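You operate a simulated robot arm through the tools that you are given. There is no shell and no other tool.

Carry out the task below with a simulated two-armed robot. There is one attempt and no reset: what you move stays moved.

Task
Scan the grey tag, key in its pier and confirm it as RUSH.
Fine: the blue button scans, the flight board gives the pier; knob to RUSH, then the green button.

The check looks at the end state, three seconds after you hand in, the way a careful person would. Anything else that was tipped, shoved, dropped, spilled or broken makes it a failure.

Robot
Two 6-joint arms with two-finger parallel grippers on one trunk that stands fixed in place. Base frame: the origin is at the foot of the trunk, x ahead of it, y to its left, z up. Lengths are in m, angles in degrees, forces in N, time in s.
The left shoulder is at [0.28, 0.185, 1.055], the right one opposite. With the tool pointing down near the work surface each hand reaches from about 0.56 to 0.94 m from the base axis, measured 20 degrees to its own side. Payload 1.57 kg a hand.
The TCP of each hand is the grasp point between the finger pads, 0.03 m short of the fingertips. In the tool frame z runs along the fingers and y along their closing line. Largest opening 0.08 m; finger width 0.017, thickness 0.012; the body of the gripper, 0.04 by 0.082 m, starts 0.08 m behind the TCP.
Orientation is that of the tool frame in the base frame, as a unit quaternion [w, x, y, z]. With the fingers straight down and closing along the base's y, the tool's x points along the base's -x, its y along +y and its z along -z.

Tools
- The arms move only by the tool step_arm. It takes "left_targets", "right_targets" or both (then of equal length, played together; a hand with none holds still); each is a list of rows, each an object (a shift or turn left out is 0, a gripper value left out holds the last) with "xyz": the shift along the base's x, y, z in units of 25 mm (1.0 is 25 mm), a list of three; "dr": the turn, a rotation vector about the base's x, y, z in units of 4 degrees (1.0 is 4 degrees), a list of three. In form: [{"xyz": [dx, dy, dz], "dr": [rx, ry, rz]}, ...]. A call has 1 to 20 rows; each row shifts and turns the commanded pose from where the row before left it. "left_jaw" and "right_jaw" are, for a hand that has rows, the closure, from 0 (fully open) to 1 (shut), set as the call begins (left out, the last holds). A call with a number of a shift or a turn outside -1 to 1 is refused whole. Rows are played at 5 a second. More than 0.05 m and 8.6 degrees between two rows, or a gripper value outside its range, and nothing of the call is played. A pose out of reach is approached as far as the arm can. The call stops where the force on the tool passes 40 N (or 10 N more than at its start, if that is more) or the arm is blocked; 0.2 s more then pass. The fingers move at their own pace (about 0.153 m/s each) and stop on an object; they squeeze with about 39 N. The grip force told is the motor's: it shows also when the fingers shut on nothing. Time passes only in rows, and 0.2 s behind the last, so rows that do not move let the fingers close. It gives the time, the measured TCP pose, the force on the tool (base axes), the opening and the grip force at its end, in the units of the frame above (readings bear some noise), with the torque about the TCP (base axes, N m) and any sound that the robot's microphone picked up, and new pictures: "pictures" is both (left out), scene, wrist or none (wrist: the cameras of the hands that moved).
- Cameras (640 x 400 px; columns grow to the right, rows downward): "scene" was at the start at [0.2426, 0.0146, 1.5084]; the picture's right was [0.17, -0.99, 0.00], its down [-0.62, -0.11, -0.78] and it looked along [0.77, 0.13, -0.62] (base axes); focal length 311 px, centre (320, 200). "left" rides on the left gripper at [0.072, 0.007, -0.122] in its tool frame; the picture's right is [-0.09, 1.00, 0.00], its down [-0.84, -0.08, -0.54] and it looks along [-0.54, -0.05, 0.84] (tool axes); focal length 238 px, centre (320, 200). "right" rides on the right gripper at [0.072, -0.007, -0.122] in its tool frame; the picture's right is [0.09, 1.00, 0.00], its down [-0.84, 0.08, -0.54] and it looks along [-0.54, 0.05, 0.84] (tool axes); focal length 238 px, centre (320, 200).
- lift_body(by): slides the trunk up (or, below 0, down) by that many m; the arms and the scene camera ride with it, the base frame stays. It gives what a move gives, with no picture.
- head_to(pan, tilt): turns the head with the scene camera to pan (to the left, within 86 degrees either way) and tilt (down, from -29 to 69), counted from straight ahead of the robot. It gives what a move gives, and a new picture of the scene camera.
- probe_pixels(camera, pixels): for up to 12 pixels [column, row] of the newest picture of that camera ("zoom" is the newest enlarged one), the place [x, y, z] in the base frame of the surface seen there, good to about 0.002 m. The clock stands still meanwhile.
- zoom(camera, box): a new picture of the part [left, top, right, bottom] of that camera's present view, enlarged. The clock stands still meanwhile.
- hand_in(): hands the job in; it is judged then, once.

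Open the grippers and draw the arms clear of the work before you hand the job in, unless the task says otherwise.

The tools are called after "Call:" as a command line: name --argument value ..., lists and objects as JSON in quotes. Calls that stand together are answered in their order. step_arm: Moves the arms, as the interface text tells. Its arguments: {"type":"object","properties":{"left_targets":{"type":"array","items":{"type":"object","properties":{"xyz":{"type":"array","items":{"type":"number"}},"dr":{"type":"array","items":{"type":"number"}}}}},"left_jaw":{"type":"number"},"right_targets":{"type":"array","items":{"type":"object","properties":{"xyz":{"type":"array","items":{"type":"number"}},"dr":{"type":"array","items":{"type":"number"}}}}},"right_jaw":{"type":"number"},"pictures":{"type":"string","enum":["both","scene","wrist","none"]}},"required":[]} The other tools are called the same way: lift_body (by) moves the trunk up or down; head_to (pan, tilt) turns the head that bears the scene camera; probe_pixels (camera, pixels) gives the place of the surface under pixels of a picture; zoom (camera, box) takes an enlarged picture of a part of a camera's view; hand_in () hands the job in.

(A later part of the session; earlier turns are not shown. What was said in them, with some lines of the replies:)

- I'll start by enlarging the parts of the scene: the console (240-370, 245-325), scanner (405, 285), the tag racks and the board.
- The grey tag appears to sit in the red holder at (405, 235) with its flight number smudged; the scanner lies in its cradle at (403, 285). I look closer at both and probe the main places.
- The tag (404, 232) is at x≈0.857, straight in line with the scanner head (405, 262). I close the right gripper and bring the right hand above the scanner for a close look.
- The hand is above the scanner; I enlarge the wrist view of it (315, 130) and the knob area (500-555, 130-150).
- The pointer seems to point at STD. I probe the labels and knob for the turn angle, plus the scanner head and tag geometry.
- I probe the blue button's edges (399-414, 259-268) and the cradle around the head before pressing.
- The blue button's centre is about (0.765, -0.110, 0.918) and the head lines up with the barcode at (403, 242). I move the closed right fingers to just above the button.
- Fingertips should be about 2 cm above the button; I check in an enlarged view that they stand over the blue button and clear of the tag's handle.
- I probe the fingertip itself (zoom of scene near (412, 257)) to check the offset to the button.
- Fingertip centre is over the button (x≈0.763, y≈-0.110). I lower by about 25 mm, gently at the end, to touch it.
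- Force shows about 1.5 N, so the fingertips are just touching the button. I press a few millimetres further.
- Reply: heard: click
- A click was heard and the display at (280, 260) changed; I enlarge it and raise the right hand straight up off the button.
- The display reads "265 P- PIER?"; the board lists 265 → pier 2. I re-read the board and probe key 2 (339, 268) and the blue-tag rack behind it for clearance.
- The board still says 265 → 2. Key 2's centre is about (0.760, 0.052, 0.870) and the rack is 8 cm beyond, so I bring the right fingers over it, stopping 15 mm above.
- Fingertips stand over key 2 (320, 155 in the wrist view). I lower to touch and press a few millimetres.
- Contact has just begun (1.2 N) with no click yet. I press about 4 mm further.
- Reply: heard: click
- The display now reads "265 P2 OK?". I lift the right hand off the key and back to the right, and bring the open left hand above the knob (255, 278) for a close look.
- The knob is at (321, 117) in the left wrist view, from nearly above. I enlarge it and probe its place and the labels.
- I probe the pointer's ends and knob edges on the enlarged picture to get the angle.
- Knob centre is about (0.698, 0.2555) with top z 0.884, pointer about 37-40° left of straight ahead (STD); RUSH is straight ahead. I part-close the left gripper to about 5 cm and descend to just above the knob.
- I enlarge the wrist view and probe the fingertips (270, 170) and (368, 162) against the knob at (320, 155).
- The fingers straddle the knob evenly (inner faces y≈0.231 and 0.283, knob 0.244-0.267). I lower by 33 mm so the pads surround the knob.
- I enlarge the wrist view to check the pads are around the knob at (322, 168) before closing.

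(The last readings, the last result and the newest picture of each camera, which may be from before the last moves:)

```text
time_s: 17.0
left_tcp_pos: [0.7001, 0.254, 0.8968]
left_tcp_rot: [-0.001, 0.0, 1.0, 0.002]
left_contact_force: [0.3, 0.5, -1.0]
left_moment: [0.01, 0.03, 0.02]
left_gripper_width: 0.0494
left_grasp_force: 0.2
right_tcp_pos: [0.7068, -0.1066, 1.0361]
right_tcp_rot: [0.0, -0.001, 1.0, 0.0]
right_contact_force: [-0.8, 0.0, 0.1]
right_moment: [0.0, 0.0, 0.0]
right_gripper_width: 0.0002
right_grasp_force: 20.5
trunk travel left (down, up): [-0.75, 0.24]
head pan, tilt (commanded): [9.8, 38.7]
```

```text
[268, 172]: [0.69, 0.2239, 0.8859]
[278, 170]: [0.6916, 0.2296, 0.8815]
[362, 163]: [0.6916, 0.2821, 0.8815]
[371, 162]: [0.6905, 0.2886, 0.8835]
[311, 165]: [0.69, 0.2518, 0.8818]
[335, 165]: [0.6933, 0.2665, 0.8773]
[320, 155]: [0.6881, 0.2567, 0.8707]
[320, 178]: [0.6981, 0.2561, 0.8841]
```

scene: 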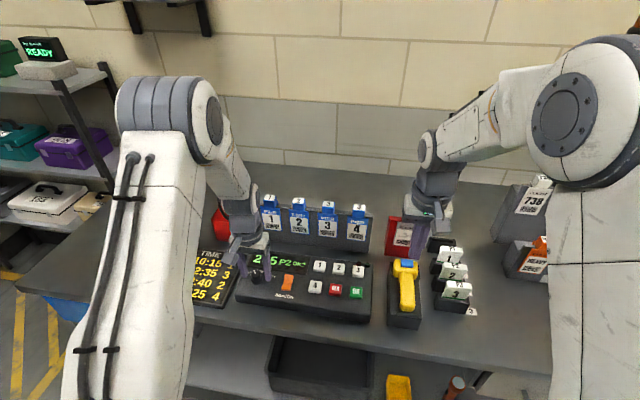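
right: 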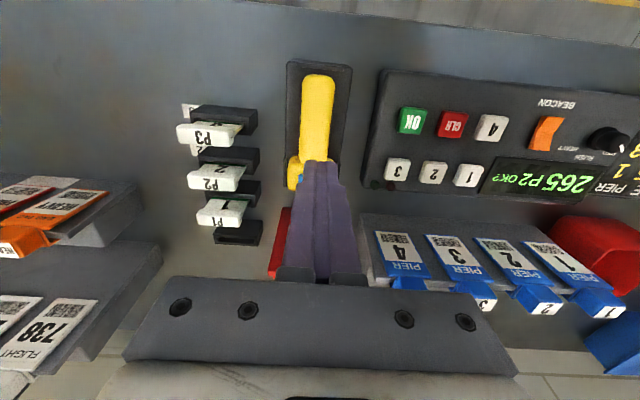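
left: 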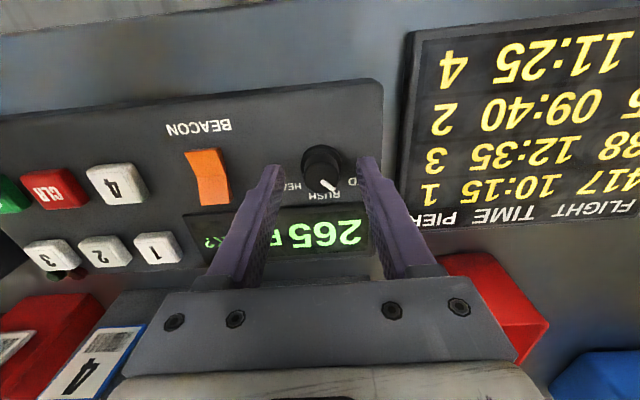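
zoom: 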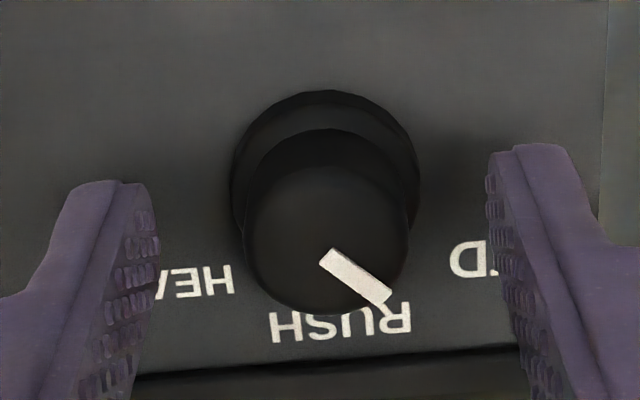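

The pads sit on either side of the knob, well centred. I close gently in stages.

Call:
step_arm --left_targets '[{"xyz": [0, 0, 0]}, {"xyz": [0, 0, 0]}]' --left_jaw 0.66 --pictures "wrist"

Call:
step_arm --left_targets '[{"xyz": [0, 0, 0]}, {"xyz": [0, 0, 0]}]' --left_jaw 0.8 --pictures "wrist"

```text
time_s: 17.6
left_tcp_pos: [0.6998, 0.2535, 0.8954]
left_tcp_rot: [0.0, 0.0, 1.0, 0.0]
left_contact_force: [0.5, 0.6, -0.5]
left_moment: [0.04, 0.0, -0.03]
left_gripper_width: 0.0286
left_grasp_force: 0.4
right_tcp_pos: [0.7074, -0.1058, 1.0358]
right_tcp_rot: [0.0, 0.0, 1.0, 0.001]
right_contact_force: [0.5, 0.1, 0.0]
right_moment: [-0.01, 0.02, 0.01]
right_gripper_width: 0.0
right_grasp_force: 21.2
trunk travel left (down, up): [-0.75, 0.24]
head pan, tilt (commanded): [9.8, 38.7]
```

left: 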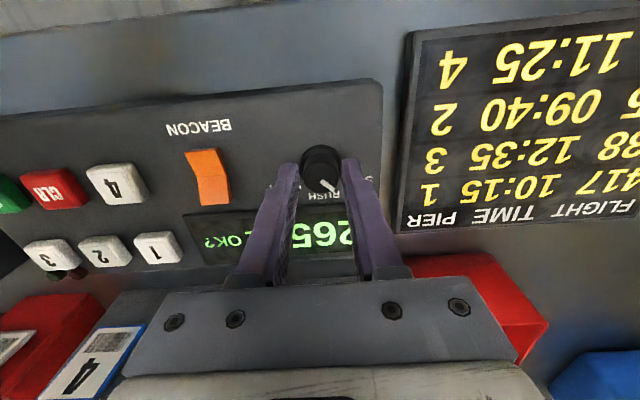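

```text
time_s: 18.2
left_tcp_pos: [0.7005, 0.2551, 0.8963]
left_tcp_rot: [0.001, 0.0, 1.0, -0.001]
left_contact_force: [-0.2, 7.9, 0.2]
left_moment: [0.23, 0.06, 0.0]
left_gripper_width: 0.0266
left_grasp_force: 38.3
right_tcp_pos: [0.707, -0.1043, 1.0368]
right_tcp_rot: [0.0, -0.001, 1.0, -0.001]
right_contact_force: [-0.6, -0.1, -0.2]
right_moment: [0.01, 0.02, 0.02]
right_gripper_width: 0.0
right_grasp_force: 21.0
trunk travel left (down, up): [-0.75, 0.24]
head pan, tilt (commanded): [9.8, 38.7]
```

left: 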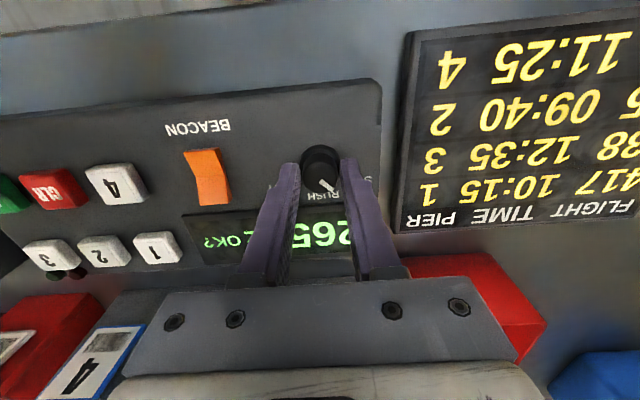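

The knob is gripped (0.0266 m wide, 38 N) with an 8 N side load, so I nudge 1.5 mm to +y and turn the first 20° clockwise.

Call:
step_arm --left_targets '[{"xyz": [0, 0.06, 0]}, {"dr": [0, 0, -1]}, {"dr": [0, 0, -1]}, {"dr": [0, 0, -1]}, {"dr": [0, 0, -1]}, {"dr": [0, 0, -1]}, {"xyz": [0, 0, 0]}]' --left_jaw 0.8

Call:
zoom --camera "left" --box '[250, 125, 390, 212]'

```text
time_s: 19.8
left_tcp_pos: [0.6996, 0.2557, 0.8967]
left_tcp_rot: [0.0, 0.175, 0.985, 0.0]
left_contact_force: [5.7, -22.4, -3.4]
left_moment: [-0.58, 0.29, 0.03]
left_gripper_width: 0.0268
left_grasp_force: 37.5
right_tcp_pos: [0.707, -0.105, 1.0347]
right_tcp_rot: [0.0, 0.001, 1.0, 0.0]
right_contact_force: [-0.5, 0.3, -0.6]
right_moment: [0.05, 0.02, 0.02]
right_gripper_width: 0.0
right_grasp_force: 21.2
trunk travel left (down, up): [-0.75, 0.24]
head pan, tilt (commanded): [9.8, 38.7]
```

scene: 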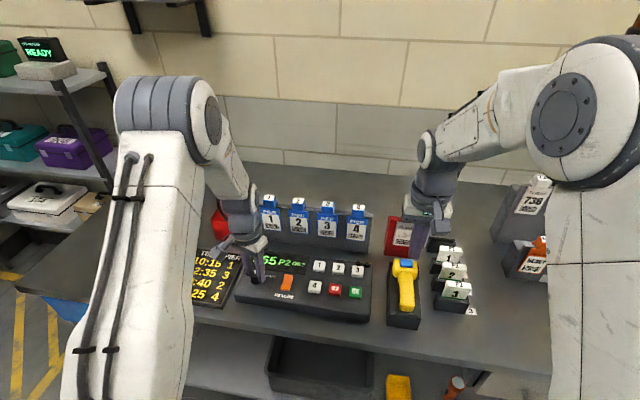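
left: 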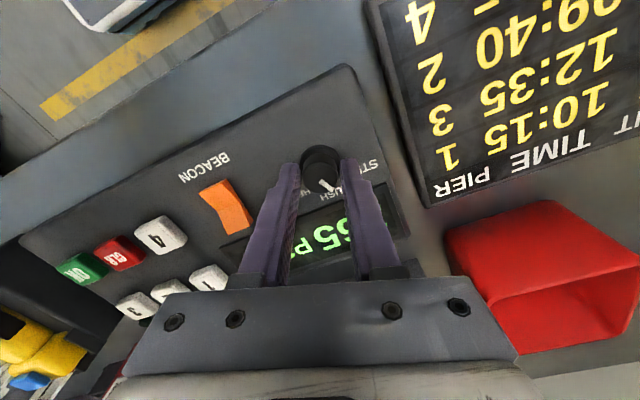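

```text
4.57 times, centred on (320, 168) of left
```

zoom: 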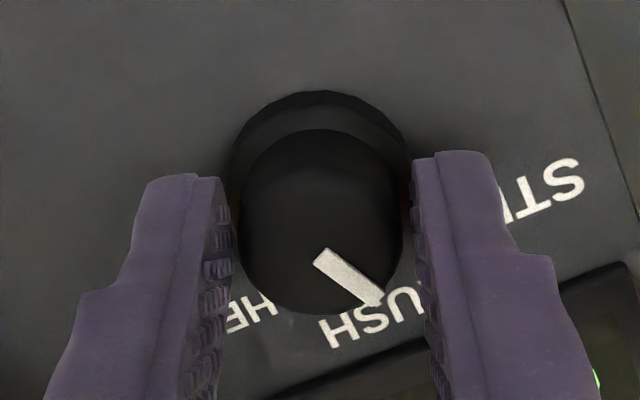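

The knob turned with the fingers (pointer fixed relative to them), but there is a -22 N side load. I shift back about 1.1 mm in y and turn another 16°.

Call:
step_arm --left_targets '[{"xyz": [0.01, -0.045, 0]}, {"dr": [0, 0, -1]}, {"dr": [0, 0, -1]}, {"dr": [0, 0, -1]}, {"dr": [0, 0, -1]}, {"xyz": [0, 0, 0]}]' --left_jaw 0.8

Call:
zoom --camera "left" --box '[250, 125, 390, 212]'

```text
time_s: 21.2
left_tcp_pos: [0.7005, 0.2546, 0.8965]
left_tcp_rot: [-0.001, 0.31, 0.951, 0.0]
left_contact_force: [-0.3, -5.3, -0.7]
left_moment: [-0.23, -0.22, 0.0]
left_gripper_width: 0.027
left_grasp_force: 37.6
right_tcp_pos: [0.7067, -0.1054, 1.0364]
right_tcp_rot: [0.0, 0.0, 1.0, 0.001]
right_contact_force: [-0.3, 0.1, 0.2]
right_moment: [0.01, 0.02, 0.02]
right_gripper_width: 0.0
right_grasp_force: 21.8
trunk travel left (down, up): [-0.75, 0.24]
head pan, tilt (commanded): [9.8, 38.7]
```

scene: 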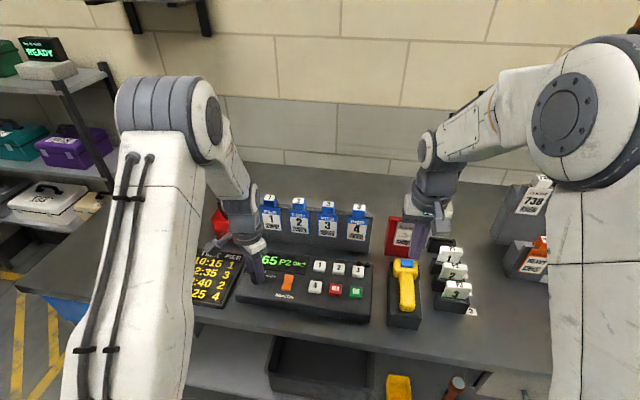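
left: 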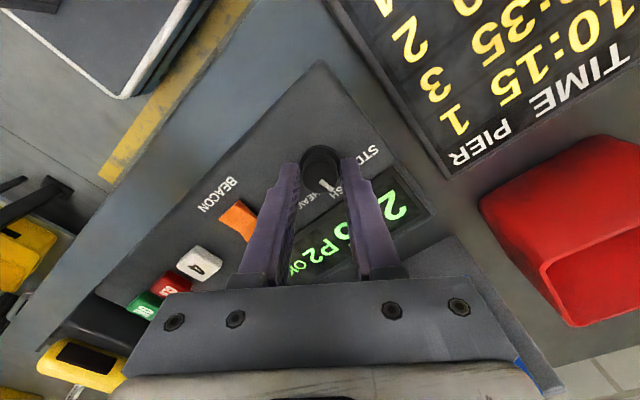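

```text
4.57 times, centred on (320, 168) of left
```

zoom: 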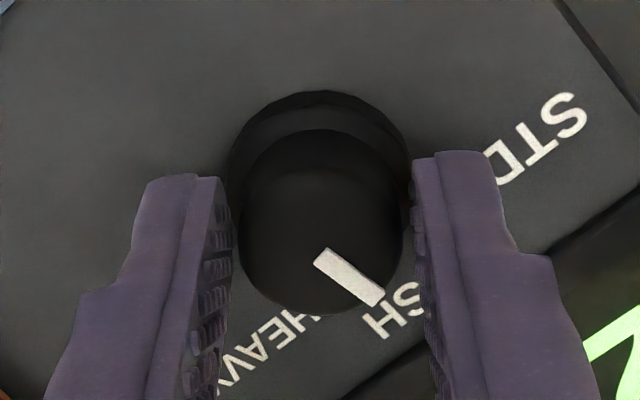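

Now turned 36°. I probe the pointer's ends and knob centre on the enlarged picture to get its actual direction.

Call:
probe_pixels --camera "zoom" --pixels '[[322, 257], [376, 298], [345, 275], [247, 230], [398, 230], [318, 305], [318, 145], [330, 262], [368, 292]]'

```text
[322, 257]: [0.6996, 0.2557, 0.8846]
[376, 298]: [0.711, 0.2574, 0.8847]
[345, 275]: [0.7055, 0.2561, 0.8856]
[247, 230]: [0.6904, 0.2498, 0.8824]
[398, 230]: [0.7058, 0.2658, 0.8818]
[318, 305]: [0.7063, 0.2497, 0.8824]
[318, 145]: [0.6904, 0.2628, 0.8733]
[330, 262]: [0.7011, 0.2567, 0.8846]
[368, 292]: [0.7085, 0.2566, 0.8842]
```

From the geometry the pointer started near 43-45° and now stands about 8° short of RUSH. I turn the last 8°.

Call:
step_arm --left_targets '[{"dr": [0, 0, -1]}, {"dr": [0, 0, -1]}, {"xyz": [0, 0, 0]}]' --left_jaw 0.8

Call:
zoom --camera "left" --box '[250, 125, 390, 212]'

```text
time_s: 22.0
left_tcp_pos: [0.7005, 0.2546, 0.8974]
left_tcp_rot: [0.0, 0.375, 0.927, 0.001]
left_contact_force: [-1.2, -1.1, 2.8]
left_moment: [0.22, 0.29, 0.0]
left_gripper_width: 0.0269
left_grasp_force: 37.6
right_tcp_pos: [0.7058, -0.1048, 1.0353]
right_tcp_rot: [0.0, 0.0, 1.0, 0.001]
right_contact_force: [-0.2, 0.8, -0.1]
right_moment: [0.0, 0.03, -0.01]
right_gripper_width: 0.0002
right_grasp_force: 21.3
trunk travel left (down, up): [-0.75, 0.24]
head pan, tilt (commanded): [9.8, 38.7]
```

scene: 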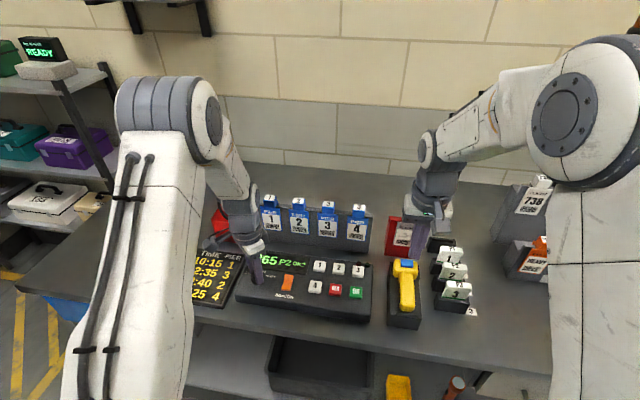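
left: 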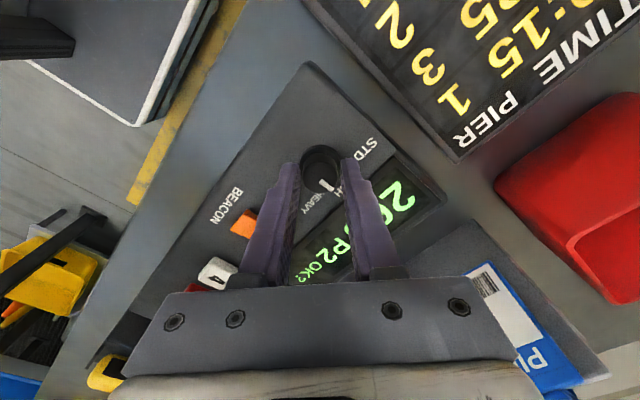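

```text
4.57 times, centred on (320, 168) of left
```

zoom: 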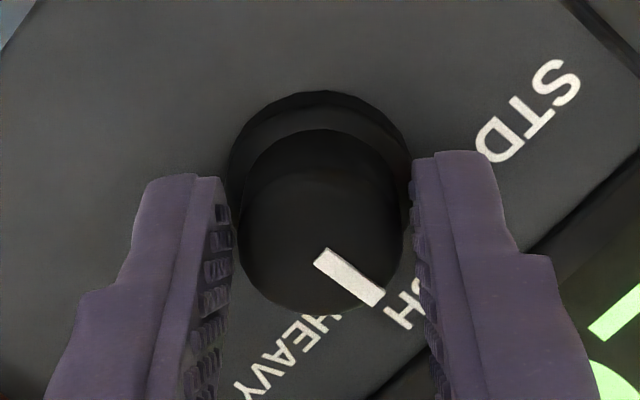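

Turned 44° in total with no residual torque. I open the fingers slightly to release the knob and rise straight up to check the pointer.

Call:
step_arm --left_targets '[{"xyz": [0, 0, 0]}, {"xyz": [0, 0, 0]}, {"xyz": [0, 0, 0.5]}, {"xyz": [0, 0, 0.8]}, {"xyz": [0, 0, 0.8]}, {"xyz": [0, 0, 0.8]}, {"xyz": [0, 0, 0.8]}, {"xyz": [0, 0, 0.8]}, {"xyz": [0, 0, 0]}]' --left_jaw 0.5

Call:
zoom --camera "left" --box '[260, 80, 380, 155]'

Call:
zoom --camera "scene" --box '[235, 240, 375, 325]'

```text
time_s: 24.0
left_tcp_pos: [0.7007, 0.2556, 1.0086]
left_tcp_rot: [0.0, 0.374, 0.927, 0.001]
left_contact_force: [-0.8, 0.9, 0.9]
left_moment: [0.0, 0.0, 0.01]
left_gripper_width: 0.0399
left_grasp_force: 0.0
right_tcp_pos: [0.7064, -0.1052, 1.036]
right_tcp_rot: [0.0, 0.0, 1.0, 0.001]
right_contact_force: [0.2, 0.1, 0.8]
right_moment: [0.02, -0.01, -0.02]
right_gripper_width: 0.0001
right_grasp_force: 21.3
trunk travel left (down, up): [-0.75, 0.24]
head pan, tilt (commanded): [9.8, 38.7]
```

scene: 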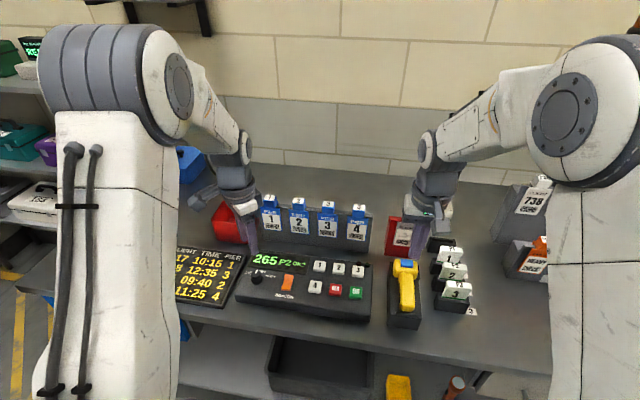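
left: 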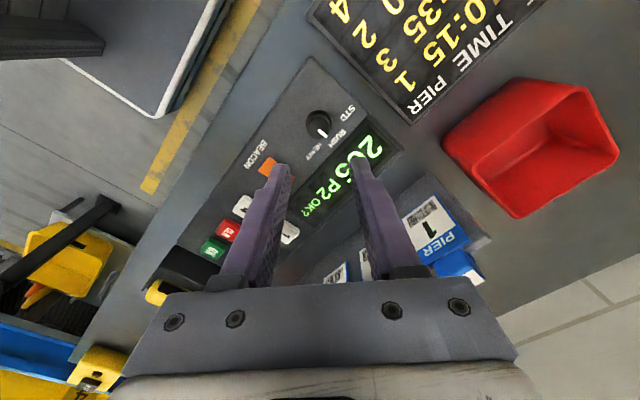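

```text
5.33 times, centred on (320, 118) of left
```

zoom: 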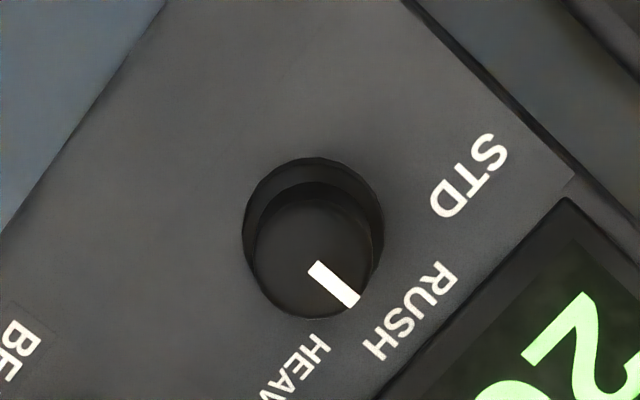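

```text
4.57 times, centred on (305, 282) of scene
```

zoom: 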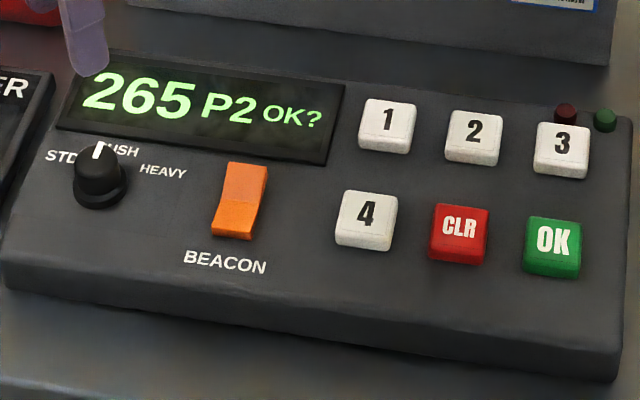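

The pointer appears straight at RUSH. I enlarge the knob from the scene camera for a finer check of its direction.

Call:
zoom --camera "scene" --box '[242, 258, 278, 288]'

Call:
probe_pixels --camera "zoom" --pixels '[[320, 200], [270, 180], [400, 200]]'

```text
13.33 times, centred on (260, 273) of scene
```

zoom: 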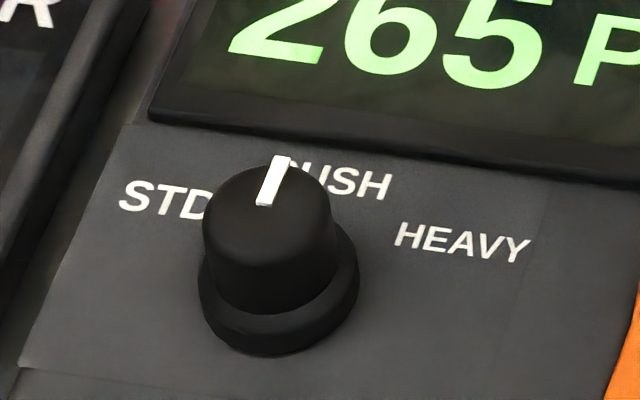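

```text
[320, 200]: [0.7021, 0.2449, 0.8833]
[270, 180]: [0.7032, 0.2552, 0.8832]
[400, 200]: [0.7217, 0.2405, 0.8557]
```

The pointer computes to within about 1° of straight ahead, i.e. on RUSH, and the display still shows "265 P2 OK?". I draw the left hand back up while bringing the right fingers over the green OK key.

Call:
step_arm --left_targets '[{"xyz": [0, 0, 0.8], "dr": [0, 0, 1]}, {"xyz": [-0.3, 0, 0.8], "dr": [0, 0, 1]}, {"xyz": [-0.6, 0.05, 0.8], "dr": [0, 0, 1]}, {"xyz": [-0.7, 0.05, 0.8], "dr": [0, 0, 1]}, {"xyz": [-0.7, 0.05, 0.8], "dr": [0, 0, 1]}, {"xyz": [-0.7, 0.1, 0.8], "dr": [0, 0, 1]}, {"xyz": [-0.7, 0.1, 0.8], "dr": [0, 0, 1]}, {"xyz": [-0.7, 0.1, 0.8], "dr": [0, 0, 1]}, {"xyz": [-0.7, 0.1, 0.8], "dr": [0, 0, 1]}, {"xyz": [-0.7, 0.1, 0.8], "dr": [0, 0, 1]}, {"xyz": [-0.7, 0.1, 0.8], "dr": [0, 0, 1]}, {"xyz": [0, 0, 0]}]' --right_targets '[{"xyz": [0, 0, 0]}, {"xyz": [-0.068, 0.856, 0]}, {"xyz": [-0.068, 0.856, 0]}, {"xyz": [-0.068, 0.856, 0]}, {"xyz": [-0.068, 0.856, 0]}, {"xyz": [-0.068, 0.856, 0]}, {"xyz": [0, 0, -0.96]}, {"xyz": [0, 0, -0.96]}, {"xyz": [0, 0, -0.96]}, {"xyz": [0, 0, -0.96]}, {"xyz": [0, 0, -0.9]}, {"xyz": [0, 0, 0]}]' --left_jaw 0.5 --right_jaw 1

```text
time_s: 26.6
left_tcp_pos: [0.5371, 0.2729, 1.2297]
left_tcp_rot: [0.0, 0.0, 1.0, 0.001]
left_contact_force: [-0.5, -0.4, -0.1]
left_moment: [0.0, 0.01, 0.02]
left_gripper_width: 0.0398
left_grasp_force: 0.0
right_tcp_pos: [0.6981, 0.0033, 0.9136]
right_tcp_rot: [0.0, 0.0, 1.0, 0.0]
right_contact_force: [0.8, 0.0, 0.2]
right_moment: [-0.03, 0.03, 0.01]
right_gripper_width: 0.0
right_grasp_force: 20.7
trunk travel left (down, up): [-0.75, 0.24]
head pan, tilt (commanded): [9.8, 38.7]
```

scene: 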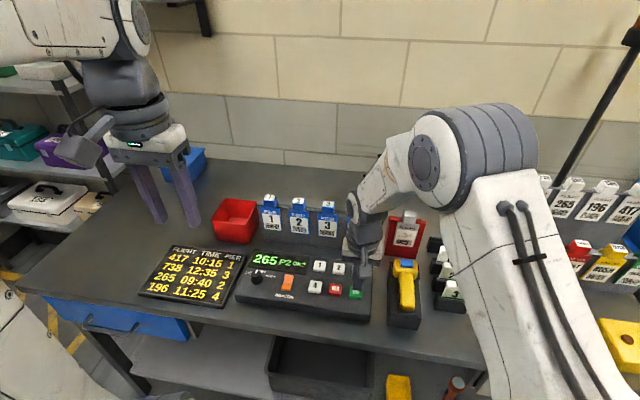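
right: 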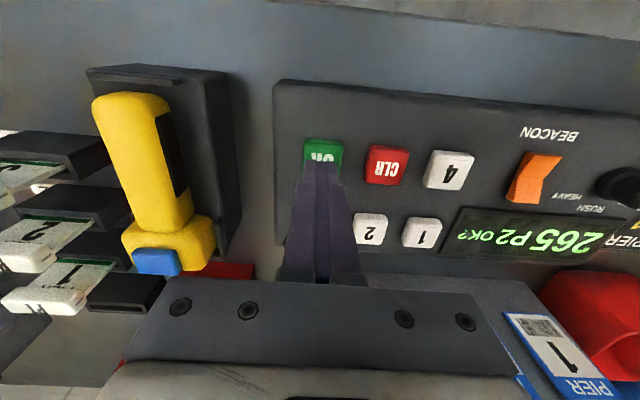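
left: 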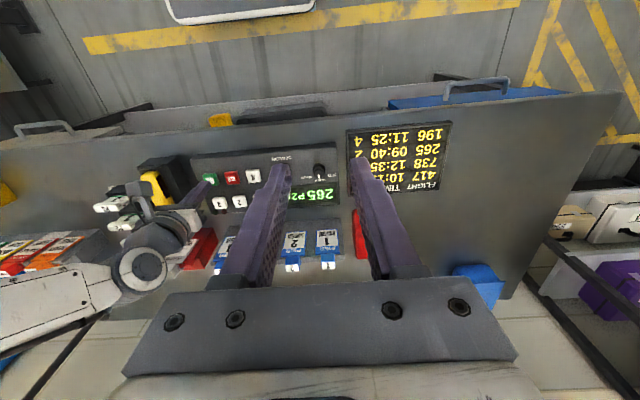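

Fingertips are over the green OK key (320, 155 in the right view). I check the knob once more in the now clear scene view before pressing.

Call:
zoom --camera "scene" --box '[235, 240, 375, 325]'

Call:
zoom --camera "left" --box '[280, 145, 350, 210]'

```text
4.57 times, centred on (305, 282) of scene
```

zoom: 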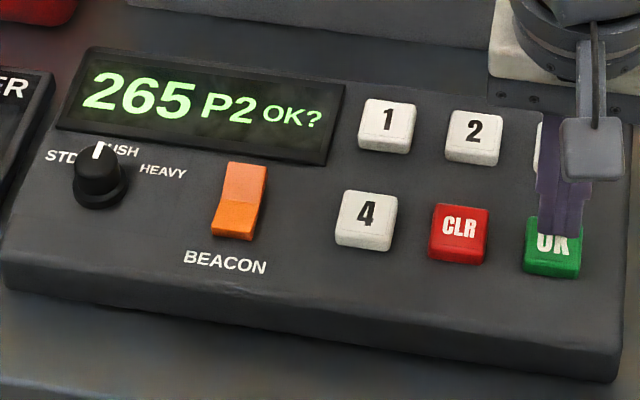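

```text
6.15 times, centred on (315, 178) of left
```

zoom: 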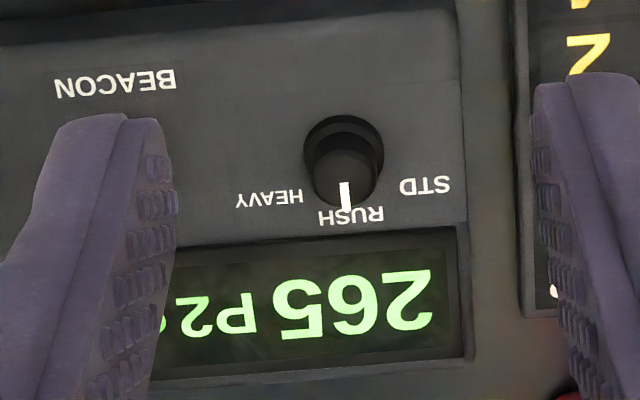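

The pointer stands on RUSH and the display reads "265 P2 OK?". I press the green OK key: 15 mm down to touch, then the last few millimetres slowly.

Call:
step_arm --right_targets '[{"xyz": [0, 0, -0.4]}, {"xyz": [0, 0, -0.2]}, {"xyz": [0, 0, -0.08]}, {"xyz": [0, 0, -0.08]}, {"xyz": [0, 0, -0.08]}, {"xyz": [0, 0, 0]}]' --right_jaw 1 --pictures "both"

```text
time_s: 28.0
left_tcp_pos: [0.5368, 0.2722, 1.2292]
left_tcp_rot: [-0.001, 0.001, 1.0, 0.0]
left_contact_force: [0.6, -0.1, -0.8]
left_moment: [-0.01, -0.04, 0.01]
left_gripper_width: 0.0399
left_grasp_force: 0.0
right_tcp_pos: [0.6984, 0.0026, 0.8948]
right_tcp_rot: [0.0, -0.001, 1.0, 0.0]
right_contact_force: [-0.7, -0.9, 4.3]
right_moment: [-0.06, 0.03, -0.01]
right_gripper_width: 0.0
right_grasp_force: 21.4
trunk travel left (down, up): [-0.75, 0.24]
head pan, tilt (commanded): [9.8, 38.7]
heard: click
```

scene: 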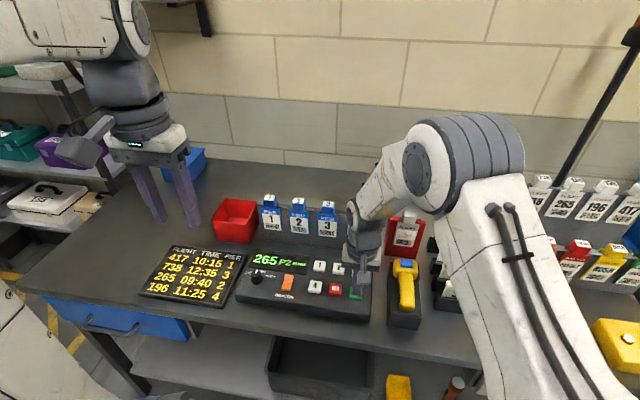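
right: 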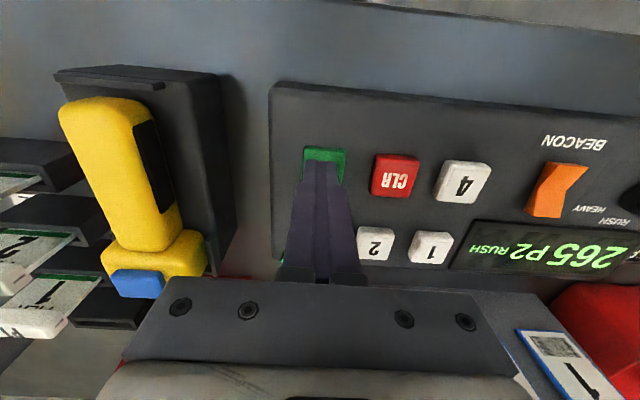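

A click was heard and the display now reads "265 P2 RUSH". I lift the right hand straight up and draw it back to the right, clear of the work.

Call:
step_arm --right_targets '[{"xyz": [0, 0, 0.4]}, {"xyz": [0, 0, 0.9]}, {"xyz": [0, 0, 0.9]}, {"xyz": [0, 0, 0.9]}, {"xyz": [0, 0, 0.9]}, {"xyz": [0, 0, 0.9]}, {"xyz": [-0.5, -0.9, 0.9]}, {"xyz": [-0.5, -0.9, 0.9]}, {"xyz": [-0.5, -0.9, 0.9]}, {"xyz": [-0.5, -0.9, 0.9]}, {"xyz": [-0.5, -0.9, 0.9]}, {"xyz": [-0.5, -0.9, 0.9]}, {"xyz": [-0.5, -0.9, 0.5]}, {"xyz": [-0.5, -0.9, 0]}, {"xyz": [-0.5, -0.9, 0]}, {"xyz": [-0.5, -0.9, 0]}, {"xyz": [-0.5, -0.9, 0]}, {"xyz": [0, 0, 0]}]' --right_jaw 1

Call:
step_arm --right_targets '[{"xyz": [0, 0, 0]}, {"xyz": [0, 0, 0]}, {"xyz": [0, 0, 0]}]' --left_targets '[{"xyz": [0, 0, 0]}, {"xyz": [0, 0, 0]}, {"xyz": [0, 0, 0]}]' --right_jaw 0 --left_jaw 0

Call:
zoom --camera "scene" --box '[235, 240, 375, 325]'

Call:
zoom --camera "scene" --box '[370, 190, 510, 340]'

```text
time_s: 31.8
left_tcp_pos: [0.5384, 0.2724, 1.229]
left_tcp_rot: [0.0, 0.0, 1.0, 0.0]
left_contact_force: [0.3, -0.6, 0.5]
left_moment: [-0.01, 0.0, 0.02]
left_gripper_width: 0.0399
left_grasp_force: 0.0
right_tcp_pos: [0.5615, -0.2466, 1.1638]
right_tcp_rot: [0.0, 0.001, 1.0, 0.001]
right_contact_force: [0.9, 0.1, 0.0]
right_moment: [-0.01, 0.04, 0.0]
right_gripper_width: 0.0
right_grasp_force: 21.4
trunk travel left (down, up): [-0.75, 0.24]
head pan, tilt (commanded): [9.8, 38.7]
```

scene: 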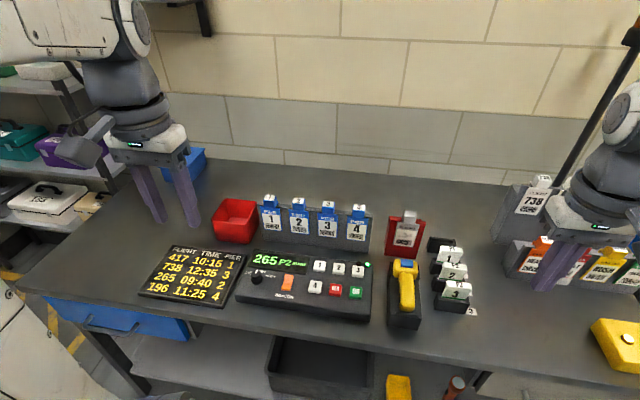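
right: 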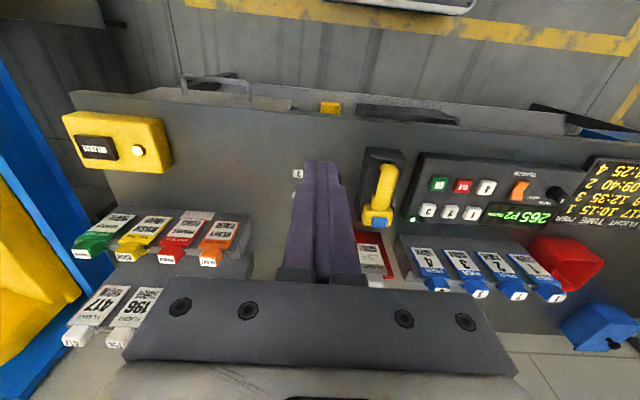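

```text
time_s: 32.6
left_tcp_pos: [0.5372, 0.2722, 1.2296]
left_tcp_rot: [0.001, 0.001, 1.0, 0.0]
left_contact_force: [-0.2, -0.2, -0.2]
left_moment: [0.01, 0.02, 0.06]
left_gripper_width: 0.0801
left_grasp_force: 0.0
right_tcp_pos: [0.5613, -0.2468, 1.1634]
right_tcp_rot: [-0.001, 0.0, 1.0, -0.001]
right_contact_force: [0.3, 0.7, -0.4]
right_moment: [0.0, -0.01, 0.02]
right_gripper_width: 0.0799
right_grasp_force: 0.1
trunk travel left (down, up): [-0.75, 0.24]
head pan, tilt (commanded): [9.8, 38.7]
```

scene: 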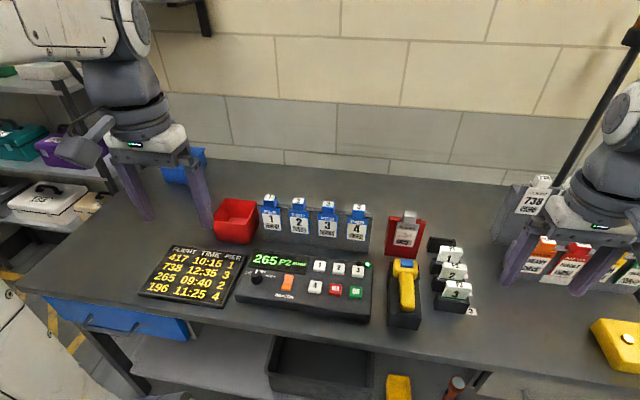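
right: 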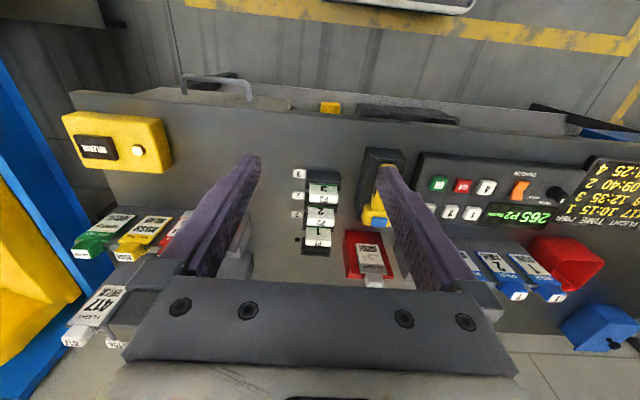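
left: 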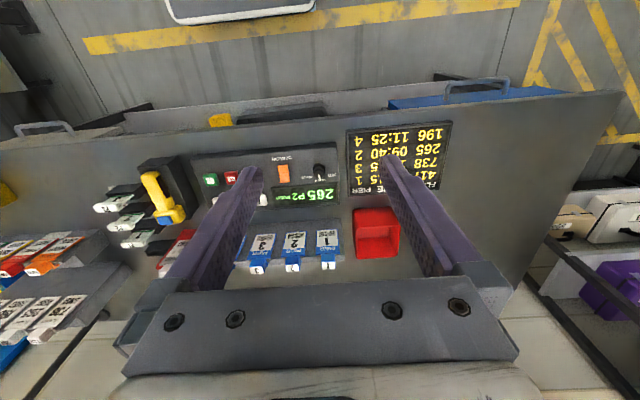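

```text
4.57 times, centred on (305, 282) of scene
```

zoom: 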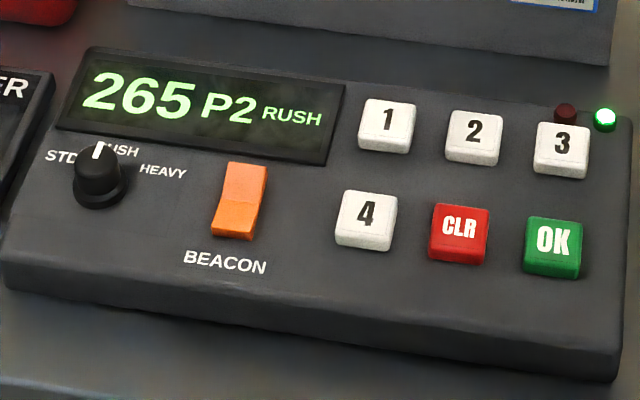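

```text
2.67 times, centred on (440, 265) of scene
```

zoom: 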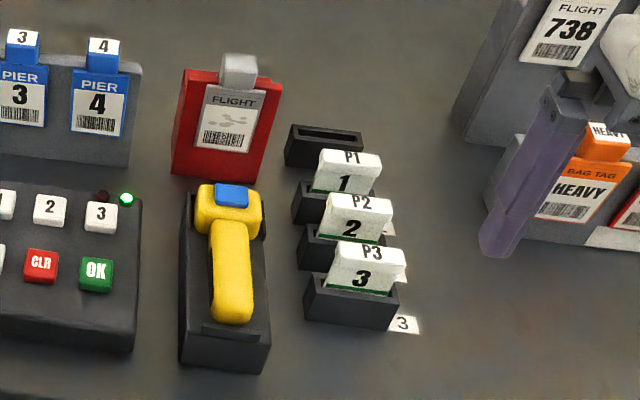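

The display shows "265 P2 RUSH" with the green lamp lit, and nothing else seems disturbed. The lamp on the yellow box (627, 338) looks changed, so I take a closer look at it.

Call:
zoom --camera "scene" --box '[560, 290, 640, 380]'

Call:
zoom --camera "right" --box '[50, 90, 190, 190]'

```text
4.44 times, centred on (600, 335) of scene
```

zoom: 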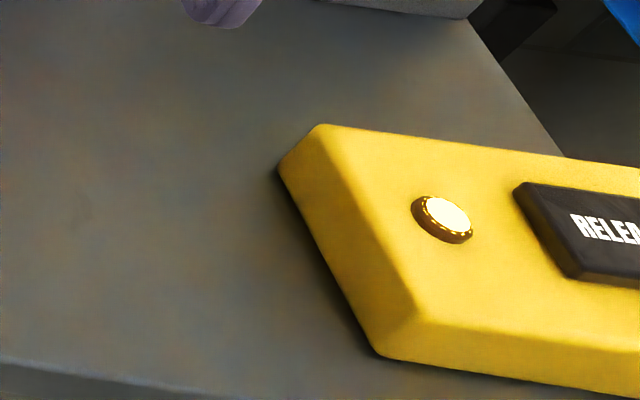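

```text
4.00 times, centred on (120, 140) of right
```

zoom: 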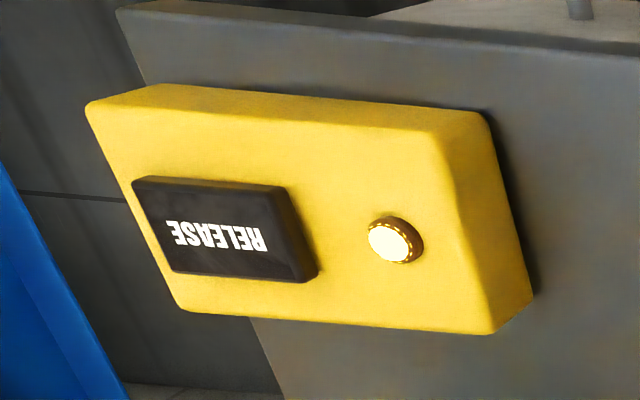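

The lamp on the release box simply lit when the job was confirmed; the task does not ask to press RELEASE. The console shows 265 P2 RUSH with the green lamp on, both grippers are open and clear, so I hand in.

Call:
hand_in

```text
The job is handed in.
```

The grey tag is scanned, keyed to pier 2 and confirmed as RUSH, and I have handed the job in. The result of the check has not come back.

- **Scan:** the blue button read the tag as flight 265, and the board lists 265 at pier 2.
- **Confirm:** I pressed key 2, turned the knob from STD to RUSH and pressed the green button. The display then read "265 P2 RUSH" and the green lamp was lit.
- **End state:** both grippers are open and drawn clear. I saw nothing tipped or moved on the bench.

After the confirmation, the lamp on the yellow RELEASE box was lit. I took that as a result of the confirmation and did not press RELEASE, since the task does not ask for it.
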